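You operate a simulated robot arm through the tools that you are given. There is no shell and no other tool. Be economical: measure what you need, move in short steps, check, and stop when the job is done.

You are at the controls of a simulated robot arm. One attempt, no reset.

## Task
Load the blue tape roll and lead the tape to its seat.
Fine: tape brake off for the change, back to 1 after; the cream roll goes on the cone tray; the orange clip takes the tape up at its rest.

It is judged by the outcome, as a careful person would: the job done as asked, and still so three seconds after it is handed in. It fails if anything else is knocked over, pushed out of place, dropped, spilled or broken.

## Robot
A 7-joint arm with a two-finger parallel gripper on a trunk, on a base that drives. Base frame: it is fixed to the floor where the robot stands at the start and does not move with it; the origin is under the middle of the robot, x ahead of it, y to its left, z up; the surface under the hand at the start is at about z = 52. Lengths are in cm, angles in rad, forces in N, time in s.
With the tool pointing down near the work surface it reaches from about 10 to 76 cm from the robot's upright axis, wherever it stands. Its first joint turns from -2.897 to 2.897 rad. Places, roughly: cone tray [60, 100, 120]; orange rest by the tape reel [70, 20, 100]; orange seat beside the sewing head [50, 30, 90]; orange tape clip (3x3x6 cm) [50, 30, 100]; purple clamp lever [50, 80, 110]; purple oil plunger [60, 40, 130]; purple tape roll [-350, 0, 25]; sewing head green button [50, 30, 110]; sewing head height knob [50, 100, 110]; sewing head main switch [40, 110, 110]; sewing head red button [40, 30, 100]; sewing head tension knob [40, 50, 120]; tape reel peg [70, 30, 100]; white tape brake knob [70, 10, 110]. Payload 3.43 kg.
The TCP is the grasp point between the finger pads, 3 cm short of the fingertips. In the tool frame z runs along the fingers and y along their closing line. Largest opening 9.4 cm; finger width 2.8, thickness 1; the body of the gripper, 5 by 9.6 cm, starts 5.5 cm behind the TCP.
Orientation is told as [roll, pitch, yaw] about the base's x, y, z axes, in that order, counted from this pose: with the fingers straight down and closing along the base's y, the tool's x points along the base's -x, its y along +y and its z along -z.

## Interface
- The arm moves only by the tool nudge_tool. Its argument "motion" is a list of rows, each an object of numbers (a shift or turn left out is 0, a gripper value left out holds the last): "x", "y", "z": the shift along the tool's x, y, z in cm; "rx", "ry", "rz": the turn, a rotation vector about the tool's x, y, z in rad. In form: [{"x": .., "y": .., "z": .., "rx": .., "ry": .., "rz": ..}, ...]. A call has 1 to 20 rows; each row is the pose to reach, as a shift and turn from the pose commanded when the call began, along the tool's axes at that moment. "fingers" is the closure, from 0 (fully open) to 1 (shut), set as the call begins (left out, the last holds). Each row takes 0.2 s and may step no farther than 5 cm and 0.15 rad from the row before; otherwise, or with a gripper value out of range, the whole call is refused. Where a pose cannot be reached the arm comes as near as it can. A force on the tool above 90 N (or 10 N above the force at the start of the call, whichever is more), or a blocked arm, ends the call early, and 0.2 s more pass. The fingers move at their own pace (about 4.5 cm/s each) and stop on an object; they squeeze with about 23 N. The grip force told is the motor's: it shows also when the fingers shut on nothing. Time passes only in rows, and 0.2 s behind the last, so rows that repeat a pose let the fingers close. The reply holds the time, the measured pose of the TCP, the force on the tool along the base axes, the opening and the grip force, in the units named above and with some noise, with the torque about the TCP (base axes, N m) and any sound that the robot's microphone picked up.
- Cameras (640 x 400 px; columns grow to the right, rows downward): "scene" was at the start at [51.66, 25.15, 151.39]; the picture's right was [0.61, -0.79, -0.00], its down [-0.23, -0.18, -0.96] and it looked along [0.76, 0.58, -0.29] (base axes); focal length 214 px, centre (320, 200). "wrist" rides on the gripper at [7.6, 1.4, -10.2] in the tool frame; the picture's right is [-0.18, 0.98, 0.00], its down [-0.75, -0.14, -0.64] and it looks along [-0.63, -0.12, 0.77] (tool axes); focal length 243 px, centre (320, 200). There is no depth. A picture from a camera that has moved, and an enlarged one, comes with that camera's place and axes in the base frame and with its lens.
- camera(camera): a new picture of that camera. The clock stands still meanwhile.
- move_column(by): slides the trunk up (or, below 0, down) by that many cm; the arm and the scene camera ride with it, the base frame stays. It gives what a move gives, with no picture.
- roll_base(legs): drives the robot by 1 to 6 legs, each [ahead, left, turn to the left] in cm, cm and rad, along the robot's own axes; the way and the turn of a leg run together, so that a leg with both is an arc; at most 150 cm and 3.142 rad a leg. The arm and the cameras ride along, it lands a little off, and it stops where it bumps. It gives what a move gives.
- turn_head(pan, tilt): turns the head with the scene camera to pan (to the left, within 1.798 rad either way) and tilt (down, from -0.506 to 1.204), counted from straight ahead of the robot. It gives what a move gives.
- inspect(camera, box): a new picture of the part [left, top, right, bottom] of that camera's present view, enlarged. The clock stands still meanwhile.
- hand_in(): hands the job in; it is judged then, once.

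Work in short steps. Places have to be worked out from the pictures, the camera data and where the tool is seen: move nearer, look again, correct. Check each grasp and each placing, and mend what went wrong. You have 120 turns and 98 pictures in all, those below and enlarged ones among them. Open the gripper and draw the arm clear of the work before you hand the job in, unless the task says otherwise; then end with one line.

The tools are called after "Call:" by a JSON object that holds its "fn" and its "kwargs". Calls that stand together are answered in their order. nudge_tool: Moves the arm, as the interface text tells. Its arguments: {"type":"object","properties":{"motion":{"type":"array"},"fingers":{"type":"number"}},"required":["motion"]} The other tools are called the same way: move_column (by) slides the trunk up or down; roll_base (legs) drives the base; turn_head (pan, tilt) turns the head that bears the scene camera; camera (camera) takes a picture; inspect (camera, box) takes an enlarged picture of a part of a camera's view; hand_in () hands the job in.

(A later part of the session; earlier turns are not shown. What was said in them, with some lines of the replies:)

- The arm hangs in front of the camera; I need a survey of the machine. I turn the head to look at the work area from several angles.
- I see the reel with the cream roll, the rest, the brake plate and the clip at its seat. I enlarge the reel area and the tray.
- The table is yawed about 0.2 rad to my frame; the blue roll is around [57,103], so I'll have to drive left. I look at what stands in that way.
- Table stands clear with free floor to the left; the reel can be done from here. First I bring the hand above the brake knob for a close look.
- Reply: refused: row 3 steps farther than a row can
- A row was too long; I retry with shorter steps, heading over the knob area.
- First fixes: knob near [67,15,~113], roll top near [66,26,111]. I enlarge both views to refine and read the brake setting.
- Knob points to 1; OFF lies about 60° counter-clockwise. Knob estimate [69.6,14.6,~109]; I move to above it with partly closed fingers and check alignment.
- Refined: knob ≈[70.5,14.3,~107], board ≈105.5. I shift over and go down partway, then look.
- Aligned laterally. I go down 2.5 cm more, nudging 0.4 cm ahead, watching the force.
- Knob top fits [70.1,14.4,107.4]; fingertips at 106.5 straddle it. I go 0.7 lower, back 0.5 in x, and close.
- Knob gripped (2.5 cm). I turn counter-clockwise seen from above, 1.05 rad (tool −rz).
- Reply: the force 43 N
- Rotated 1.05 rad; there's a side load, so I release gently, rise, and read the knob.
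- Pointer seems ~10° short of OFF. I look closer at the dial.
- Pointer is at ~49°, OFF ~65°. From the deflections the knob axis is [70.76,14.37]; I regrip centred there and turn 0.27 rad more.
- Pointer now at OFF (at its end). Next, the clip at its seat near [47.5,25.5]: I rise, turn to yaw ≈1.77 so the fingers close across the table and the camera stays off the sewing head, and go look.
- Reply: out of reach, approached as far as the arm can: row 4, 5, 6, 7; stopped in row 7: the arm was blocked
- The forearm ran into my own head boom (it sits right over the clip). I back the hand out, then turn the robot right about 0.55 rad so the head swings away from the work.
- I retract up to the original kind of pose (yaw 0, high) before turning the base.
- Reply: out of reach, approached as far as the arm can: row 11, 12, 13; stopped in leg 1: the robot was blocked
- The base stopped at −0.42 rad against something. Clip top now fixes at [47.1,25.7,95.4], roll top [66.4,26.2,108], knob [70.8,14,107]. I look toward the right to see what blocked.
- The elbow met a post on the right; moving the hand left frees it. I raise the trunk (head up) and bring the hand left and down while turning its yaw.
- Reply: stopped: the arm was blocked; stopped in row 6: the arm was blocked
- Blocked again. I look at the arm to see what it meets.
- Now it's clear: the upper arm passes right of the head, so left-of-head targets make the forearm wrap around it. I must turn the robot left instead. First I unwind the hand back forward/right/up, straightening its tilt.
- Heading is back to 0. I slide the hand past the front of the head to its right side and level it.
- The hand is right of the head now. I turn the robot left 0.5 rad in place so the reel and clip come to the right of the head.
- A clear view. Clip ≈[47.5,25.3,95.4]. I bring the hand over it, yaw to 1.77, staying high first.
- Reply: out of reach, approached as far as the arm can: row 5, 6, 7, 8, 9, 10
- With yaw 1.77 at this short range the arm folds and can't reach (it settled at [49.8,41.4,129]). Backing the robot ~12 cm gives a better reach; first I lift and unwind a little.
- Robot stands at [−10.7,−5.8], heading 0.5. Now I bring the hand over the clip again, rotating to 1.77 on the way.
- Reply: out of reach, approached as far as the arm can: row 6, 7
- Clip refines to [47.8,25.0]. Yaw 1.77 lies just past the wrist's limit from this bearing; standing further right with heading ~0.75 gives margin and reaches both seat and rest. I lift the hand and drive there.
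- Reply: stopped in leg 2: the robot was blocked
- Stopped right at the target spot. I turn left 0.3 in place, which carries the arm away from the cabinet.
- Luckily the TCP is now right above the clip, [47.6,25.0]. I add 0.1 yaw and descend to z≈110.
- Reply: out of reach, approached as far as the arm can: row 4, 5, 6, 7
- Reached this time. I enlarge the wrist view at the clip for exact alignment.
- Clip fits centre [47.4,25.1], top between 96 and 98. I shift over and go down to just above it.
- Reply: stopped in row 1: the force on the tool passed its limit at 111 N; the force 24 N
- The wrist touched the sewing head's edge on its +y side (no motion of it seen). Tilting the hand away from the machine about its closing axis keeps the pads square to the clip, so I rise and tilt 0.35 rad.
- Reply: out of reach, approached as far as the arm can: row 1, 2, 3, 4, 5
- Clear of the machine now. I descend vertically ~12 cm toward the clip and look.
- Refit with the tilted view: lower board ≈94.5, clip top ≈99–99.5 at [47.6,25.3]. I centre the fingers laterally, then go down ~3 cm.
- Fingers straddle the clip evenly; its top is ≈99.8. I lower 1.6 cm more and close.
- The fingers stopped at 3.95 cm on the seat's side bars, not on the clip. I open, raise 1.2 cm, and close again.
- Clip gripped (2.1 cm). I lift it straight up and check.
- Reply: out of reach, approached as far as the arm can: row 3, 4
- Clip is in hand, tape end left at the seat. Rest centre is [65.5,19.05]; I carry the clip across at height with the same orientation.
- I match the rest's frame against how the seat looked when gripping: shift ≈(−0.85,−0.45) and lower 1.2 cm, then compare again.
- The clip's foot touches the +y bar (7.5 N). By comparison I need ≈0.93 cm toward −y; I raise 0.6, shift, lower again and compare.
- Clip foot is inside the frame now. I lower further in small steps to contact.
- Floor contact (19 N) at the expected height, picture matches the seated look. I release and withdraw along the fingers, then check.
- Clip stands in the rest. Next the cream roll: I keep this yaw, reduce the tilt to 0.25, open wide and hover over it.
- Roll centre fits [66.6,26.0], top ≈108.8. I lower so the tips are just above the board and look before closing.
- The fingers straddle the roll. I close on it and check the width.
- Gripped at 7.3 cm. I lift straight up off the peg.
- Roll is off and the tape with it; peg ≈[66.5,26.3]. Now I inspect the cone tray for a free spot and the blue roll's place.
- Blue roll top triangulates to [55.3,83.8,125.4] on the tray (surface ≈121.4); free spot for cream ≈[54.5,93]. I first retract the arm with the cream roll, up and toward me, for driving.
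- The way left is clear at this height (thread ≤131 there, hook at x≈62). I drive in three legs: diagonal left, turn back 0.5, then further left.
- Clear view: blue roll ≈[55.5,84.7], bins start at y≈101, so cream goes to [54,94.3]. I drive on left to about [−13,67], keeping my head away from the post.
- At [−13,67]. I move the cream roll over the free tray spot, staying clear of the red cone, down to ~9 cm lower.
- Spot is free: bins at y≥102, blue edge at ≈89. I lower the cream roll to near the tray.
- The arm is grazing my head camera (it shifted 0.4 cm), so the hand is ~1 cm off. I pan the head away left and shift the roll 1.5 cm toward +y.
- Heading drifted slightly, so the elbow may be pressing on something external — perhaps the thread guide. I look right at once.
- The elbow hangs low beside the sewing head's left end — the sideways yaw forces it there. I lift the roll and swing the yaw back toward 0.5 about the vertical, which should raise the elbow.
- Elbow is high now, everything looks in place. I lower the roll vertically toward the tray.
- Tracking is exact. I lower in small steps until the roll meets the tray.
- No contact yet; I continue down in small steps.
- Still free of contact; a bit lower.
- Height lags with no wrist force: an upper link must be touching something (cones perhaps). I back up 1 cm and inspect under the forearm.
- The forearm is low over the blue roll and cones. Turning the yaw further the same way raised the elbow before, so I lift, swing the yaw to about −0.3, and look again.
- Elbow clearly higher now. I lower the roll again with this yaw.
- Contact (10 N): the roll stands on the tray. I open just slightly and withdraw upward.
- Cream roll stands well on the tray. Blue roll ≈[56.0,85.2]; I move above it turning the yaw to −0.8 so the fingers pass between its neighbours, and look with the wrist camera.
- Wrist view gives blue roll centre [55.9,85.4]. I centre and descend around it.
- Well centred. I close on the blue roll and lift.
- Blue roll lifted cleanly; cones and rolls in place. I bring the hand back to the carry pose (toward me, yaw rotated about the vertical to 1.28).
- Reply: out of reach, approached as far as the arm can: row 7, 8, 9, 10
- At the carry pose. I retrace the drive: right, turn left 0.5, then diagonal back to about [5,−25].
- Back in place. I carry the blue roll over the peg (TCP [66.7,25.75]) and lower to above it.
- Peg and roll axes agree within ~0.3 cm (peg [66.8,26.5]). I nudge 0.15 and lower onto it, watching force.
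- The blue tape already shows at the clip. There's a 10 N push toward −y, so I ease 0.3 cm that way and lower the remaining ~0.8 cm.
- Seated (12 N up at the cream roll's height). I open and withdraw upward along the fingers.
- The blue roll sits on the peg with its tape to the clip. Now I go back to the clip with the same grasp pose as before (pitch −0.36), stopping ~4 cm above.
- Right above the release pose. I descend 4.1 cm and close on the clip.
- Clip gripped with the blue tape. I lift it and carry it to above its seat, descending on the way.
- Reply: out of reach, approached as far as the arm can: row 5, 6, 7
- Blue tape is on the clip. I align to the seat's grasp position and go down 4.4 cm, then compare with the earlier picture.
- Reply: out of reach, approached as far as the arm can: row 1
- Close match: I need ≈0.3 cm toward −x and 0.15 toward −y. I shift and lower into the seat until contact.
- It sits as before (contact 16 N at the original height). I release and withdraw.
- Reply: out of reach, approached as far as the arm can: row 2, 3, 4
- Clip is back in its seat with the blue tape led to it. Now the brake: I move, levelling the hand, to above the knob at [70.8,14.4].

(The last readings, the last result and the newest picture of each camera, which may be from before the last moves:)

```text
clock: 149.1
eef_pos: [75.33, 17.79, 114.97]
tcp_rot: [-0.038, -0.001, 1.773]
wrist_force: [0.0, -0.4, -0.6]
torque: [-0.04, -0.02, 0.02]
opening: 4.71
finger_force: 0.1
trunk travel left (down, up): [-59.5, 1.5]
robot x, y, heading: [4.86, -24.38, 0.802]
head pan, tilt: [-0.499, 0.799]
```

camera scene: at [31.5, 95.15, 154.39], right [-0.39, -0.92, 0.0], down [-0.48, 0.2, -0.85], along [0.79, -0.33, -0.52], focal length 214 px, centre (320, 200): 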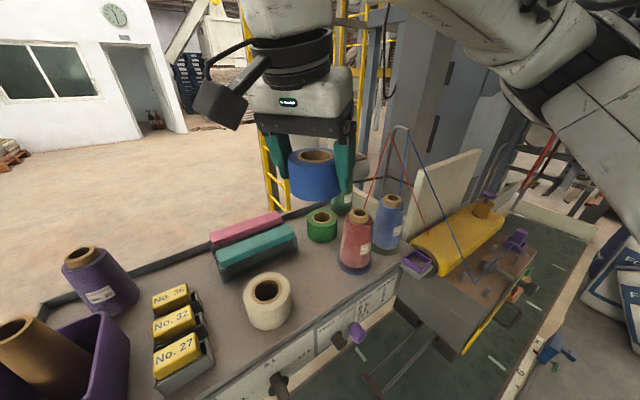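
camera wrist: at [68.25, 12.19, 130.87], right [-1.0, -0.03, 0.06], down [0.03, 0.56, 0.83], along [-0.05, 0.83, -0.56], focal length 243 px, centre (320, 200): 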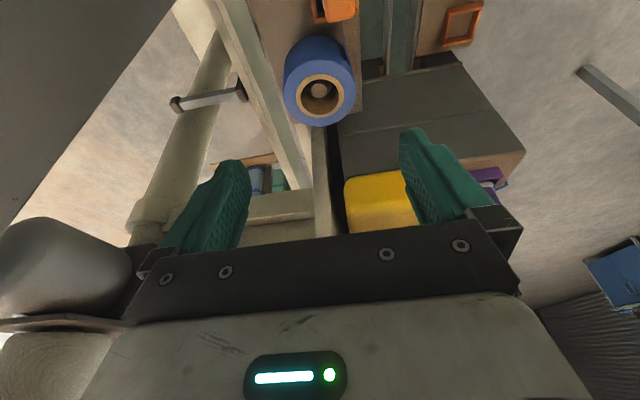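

Levelled at [75.3,17.8,115]; reach is fine. I shift to the knob axis and look.

Call:
{"fn": "nudge_tool", "kwargs": {"motion": [{"x": 1.2, "y": 2.6, "rx": -0.02}, {"x": 2.44, "y": 5.16, "rx": -0.038}, {"x": 2.44, "y": 5.16, "z": 2, "rx": -0.038}]}}

Call:
{"fn": "inspect", "kwargs": {"camera": "wrist", "box": [230, 50, 410, 190]}}

```text
clock: 149.9
eef_pos: [70.72, 14.11, 112.89]
tcp_rot: [-0.001, 0.0, 1.773]
wrist_force: [0.0, 0.1, 0.3]
torque: [0.01, -0.03, 0.0]
opening: 4.69
finger_force: 0.1
trunk travel left (down, up): [-59.5, 1.5]
robot x, y, heading: [4.68, -24.49, 0.795]
head pan, tilt: [-0.499, 0.799]
```

```text
2.86 times, centred on (320, 120) of wrist
camera zoom: at [70.81, 6.33, 123.15], right [-1.0, -0.02, 0.0], down [-0.01, 0.77, 0.64], along [-0.01, 0.64, -0.77], focal length 693 px, centre (320, 429)
```

zoom: 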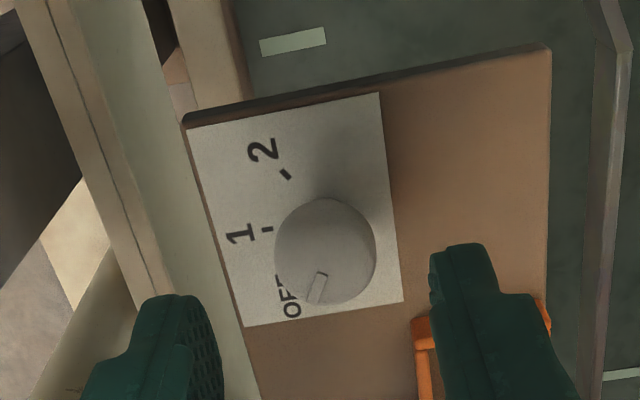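

The pointer is at OFF and "1" is 60° clockwise seen from above. I lower onto the knob and grip.

Call:
{"fn": "nudge_tool", "kwargs": {"motion": [{"x": -0.2, "y": 0.1, "z": 1.5}, {"x": -0.2, "y": 0.1, "z": 3}, {"x": -0.2, "y": 0.1, "z": 4.1}]}}

Call:
{"fn": "nudge_tool", "kwargs": {"motion": [{}, {}, {}, {}], "fingers": 0.9}}

Call:
{"fn": "nudge_tool", "kwargs": {"motion": [{"rz": 0.13}, {"rz": 0.26}, {"rz": 0.39}, {"rz": 0.52}, {"rz": 0.65}, {"rz": 0.78}, {"rz": 0.91}, {"rz": 1.04}, {"rz": 1.04}]}}

Call:
{"fn": "nudge_tool", "kwargs": {"motion": [{}, {}, {}], "fingers": 0.5}}

Call:
{"fn": "nudge_tool", "kwargs": {"motion": [{"z": -2.5}, {"z": -5}]}}

Call:
{"fn": "inspect", "kwargs": {"camera": "wrist", "box": [230, 50, 410, 190]}}

```text
clock: 150.7
eef_pos: [70.72, 14.3, 108.73]
tcp_rot: [0.0, 0.0, 1.773]
wrist_force: [-0.4, 0.0, 0.6]
torque: [0.0, 0.02, 0.0]
opening: 4.7
finger_force: 0.0
trunk travel left (down, up): [-59.5, 1.5]
robot x, y, heading: [4.86, -24.48, 0.797]
head pan, tilt: [-0.499, 0.799]
```

```text
clock: 151.7
eef_pos: [70.63, 14.35, 108.78]
tcp_rot: [0.002, -0.002, 1.774]
wrist_force: [-6.5, -2.9, -3.2]
torque: [0.05, 0.03, 0.0]
opening: 2.57
finger_force: 45.2
trunk travel left (down, up): [-59.5, 1.5]
robot x, y, heading: [4.85, -24.29, 0.797]
head pan, tilt: [-0.499, 0.799]
```

```text
clock: 153.7
eef_pos: [70.61, 14.29, 108.69]
tcp_rot: [-0.001, 0.001, 0.733]
wrist_force: [-12.5, -11.5, -10.8]
torque: [0.45, -0.53, -0.02]
opening: 2.54
finger_force: 45.1
trunk travel left (down, up): [-59.5, 1.5]
robot x, y, heading: [4.98, -24.41, 0.803]
head pan, tilt: [-0.499, 0.799]
```

```text
clock: 154.5
eef_pos: [70.62, 14.52, 108.75]
tcp_rot: [0.002, 0.0, 0.734]
wrist_force: [-0.2, -0.7, -0.5]
torque: [-0.02, 0.02, 0.01]
opening: 4.71
finger_force: 0.0
trunk travel left (down, up): [-59.5, 1.5]
robot x, y, heading: [4.56, -24.45, 0.799]
head pan, tilt: [-0.499, 0.799]
```

```text
clock: 155.1
eef_pos: [70.77, 14.25, 113.92]
tcp_rot: [-0.001, 0.002, 0.734]
wrist_force: [-0.3, -0.2, -0.1]
torque: [0.02, -0.03, 0.02]
opening: 4.68
finger_force: 0.1
trunk travel left (down, up): [-59.5, 1.5]
robot x, y, heading: [4.61, -24.31, 0.802]
head pan, tilt: [-0.499, 0.799]
```

```text
2.86 times, centred on (320, 120) of wrist
camera zoom: at [64.07, 10.34, 124.1], right [-0.52, 0.85, 0.0], down [0.65, 0.4, 0.64], along [0.55, 0.33, -0.77], focal length 693 px, centre (320, 429)
```

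zoom: 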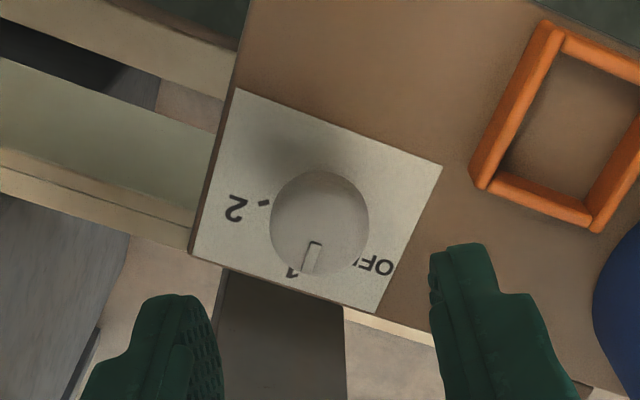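

Pointer sits ~4–5° short of 1. I regrip and add a small 0.08 rad correction, then check.

Call:
{"fn": "nudge_tool", "kwargs": {"motion": [{"z": 2.5}, {"z": 5.1}]}}

Call:
{"fn": "nudge_tool", "kwargs": {"motion": [{}, {}, {}, {}], "fingers": 0.9}}

Call:
{"fn": "nudge_tool", "kwargs": {"motion": [{"rz": 0.04}, {"rz": 0.08}, {"rz": 0.08}]}}

Call:
{"fn": "nudge_tool", "kwargs": {"motion": [{}, {}, {}], "fingers": 0.5}}

Call:
{"fn": "nudge_tool", "kwargs": {"motion": [{"z": -2.5}, {"z": -5}, {"z": -9}]}}

Call:
{"fn": "inspect", "kwargs": {"camera": "wrist", "box": [250, 40, 410, 165]}}

```text
clock: 155.7
eef_pos: [70.66, 14.45, 108.58]
tcp_rot: [0.0, -0.001, 0.732]
wrist_force: [0.0, 0.1, 0.9]
torque: [0.02, -0.01, 0.01]
opening: 4.72
finger_force: 0.1
trunk travel left (down, up): [-59.5, 1.5]
robot x, y, heading: [4.87, -23.67, 0.795]
head pan, tilt: [-0.499, 0.799]
```

```text
clock: 156.7
eef_pos: [70.72, 14.42, 108.63]
tcp_rot: [0.001, 0.0, 0.733]
wrist_force: [-0.2, 0.3, -2.0]
torque: [0.32, -0.45, -0.02]
opening: 2.58
finger_force: 44.8
trunk travel left (down, up): [-59.5, 1.5]
robot x, y, heading: [4.76, -24.35, 0.796]
head pan, tilt: [-0.499, 0.799]
```

```text
clock: 157.5
eef_pos: [70.7, 14.4, 108.65]
tcp_rot: [0.0, 0.0, 0.652]
wrist_force: [4.4, 1.1, -0.9]
torque: [-0.01, 0.33, -0.04]
opening: 2.57
finger_force: 45.3
trunk travel left (down, up): [-59.5, 1.5]
robot x, y, heading: [4.38, -24.76, 0.797]
head pan, tilt: [-0.499, 0.799]
```

```text
clock: 158.3
eef_pos: [70.53, 14.48, 108.72]
tcp_rot: [0.0, 0.0, 0.653]
wrist_force: [-0.8, 0.0, 0.2]
torque: [0.03, 0.01, -0.02]
opening: 4.7
finger_force: 0.0
trunk travel left (down, up): [-59.5, 1.5]
robot x, y, heading: [4.66, -23.78, 0.802]
head pan, tilt: [-0.499, 0.799]
```

```text
clock: 159.1
eef_pos: [70.65, 14.56, 117.57]
tcp_rot: [0.001, 0.0, 0.653]
wrist_force: [-0.1, -0.4, -0.5]
torque: [-0.03, -0.02, 0.01]
opening: 4.71
finger_force: 0.1
trunk travel left (down, up): [-59.5, 1.5]
robot x, y, heading: [4.44, -24.43, 0.796]
head pan, tilt: [-0.499, 0.799]
```

```text
3.20 times, centred on (330, 102) of wrist
camera zoom: at [63.78, 10.98, 127.9], right [-0.45, 0.89, 0.0], down [0.68, 0.35, 0.64], along [0.57, 0.29, -0.77], focal length 776 px, centre (288, 512)
```

zoom: 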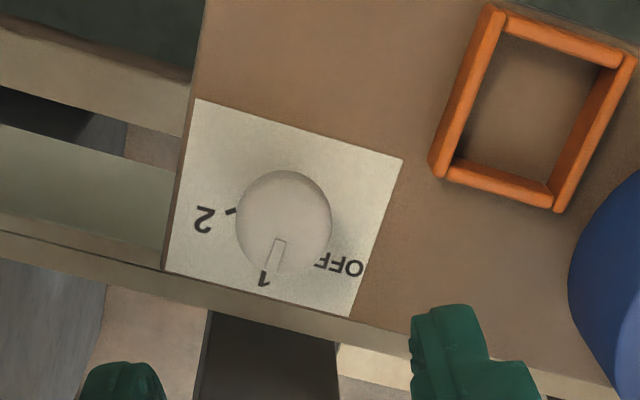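

The pointer is at 1. I draw the arm up and clear, opening the gripper, and take a final look.

Call:
{"fn": "nudge_tool", "kwargs": {"motion": [{"z": -4.5}, {"z": -9}, {"z": -13.5}, {"z": -18}, {"x": 3, "z": -21}, {"x": 6, "z": -24}], "fingers": 0.0}}

Call:
{"fn": "camera", "kwargs": {"camera": "scene"}}

```text
clock: 160.5
eef_pos: [65.63, 10.77, 141.68]
tcp_rot: [0.0, 0.003, 0.654]
wrist_force: [0.0, 0.1, 0.4]
torque: [-0.02, -0.02, -0.01]
opening: 9.4
finger_force: 0.0
trunk travel left (down, up): [-59.5, 1.5]
robot x, y, heading: [5.05, -24.66, 0.797]
head pan, tilt: [-0.499, 0.799]
```

```text
2 pictures are left
camera scene: at [29.4, 23.32, 152.25], right [0.29, -0.96, 0.0], down [-0.69, -0.21, -0.7], along [0.67, 0.2, -0.72], focal length 214 px, centre (320, 200)
```

scene: 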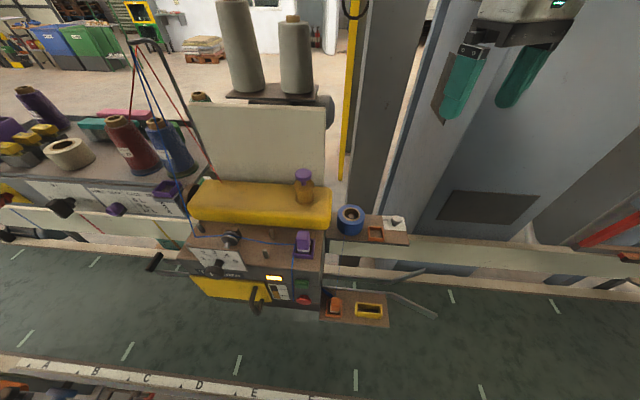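

All in place; one enlarged check that the blue tape runs from the roll to the seated clip.

Call:
{"fn": "inspect", "kwargs": {"camera": "scene", "box": [300, 190, 420, 335]}}

```text
2.76 times, centred on (360, 262) of scene
camera zoom: at [29.4, 23.32, 152.25], right [0.29, -0.96, 0.0], down [-0.69, -0.21, -0.7], along [0.67, 0.2, -0.72], focal length 592 px, centre (210, 28)
```

zoom: 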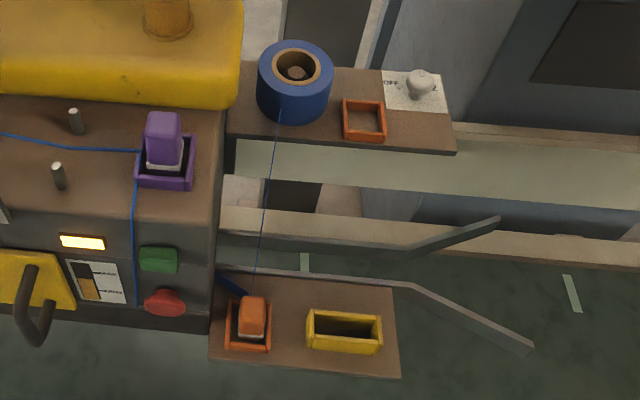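

The blue tape runs from the loaded roll to the clip in its seat, the brake is at 1, and the cream roll is on the tray. I hand the job in.

Call:
{"fn": "hand_in", "kwargs": {}}

```text
The job is handed in.
```

The blue tape roll is on the peg and its tape runs to the orange clip in its seat. The brake is back at 1, the cream roll stands on the cone tray, and the last pictures show nothing out of place, though my arm briefly touched the sewing head's edge once during the work.
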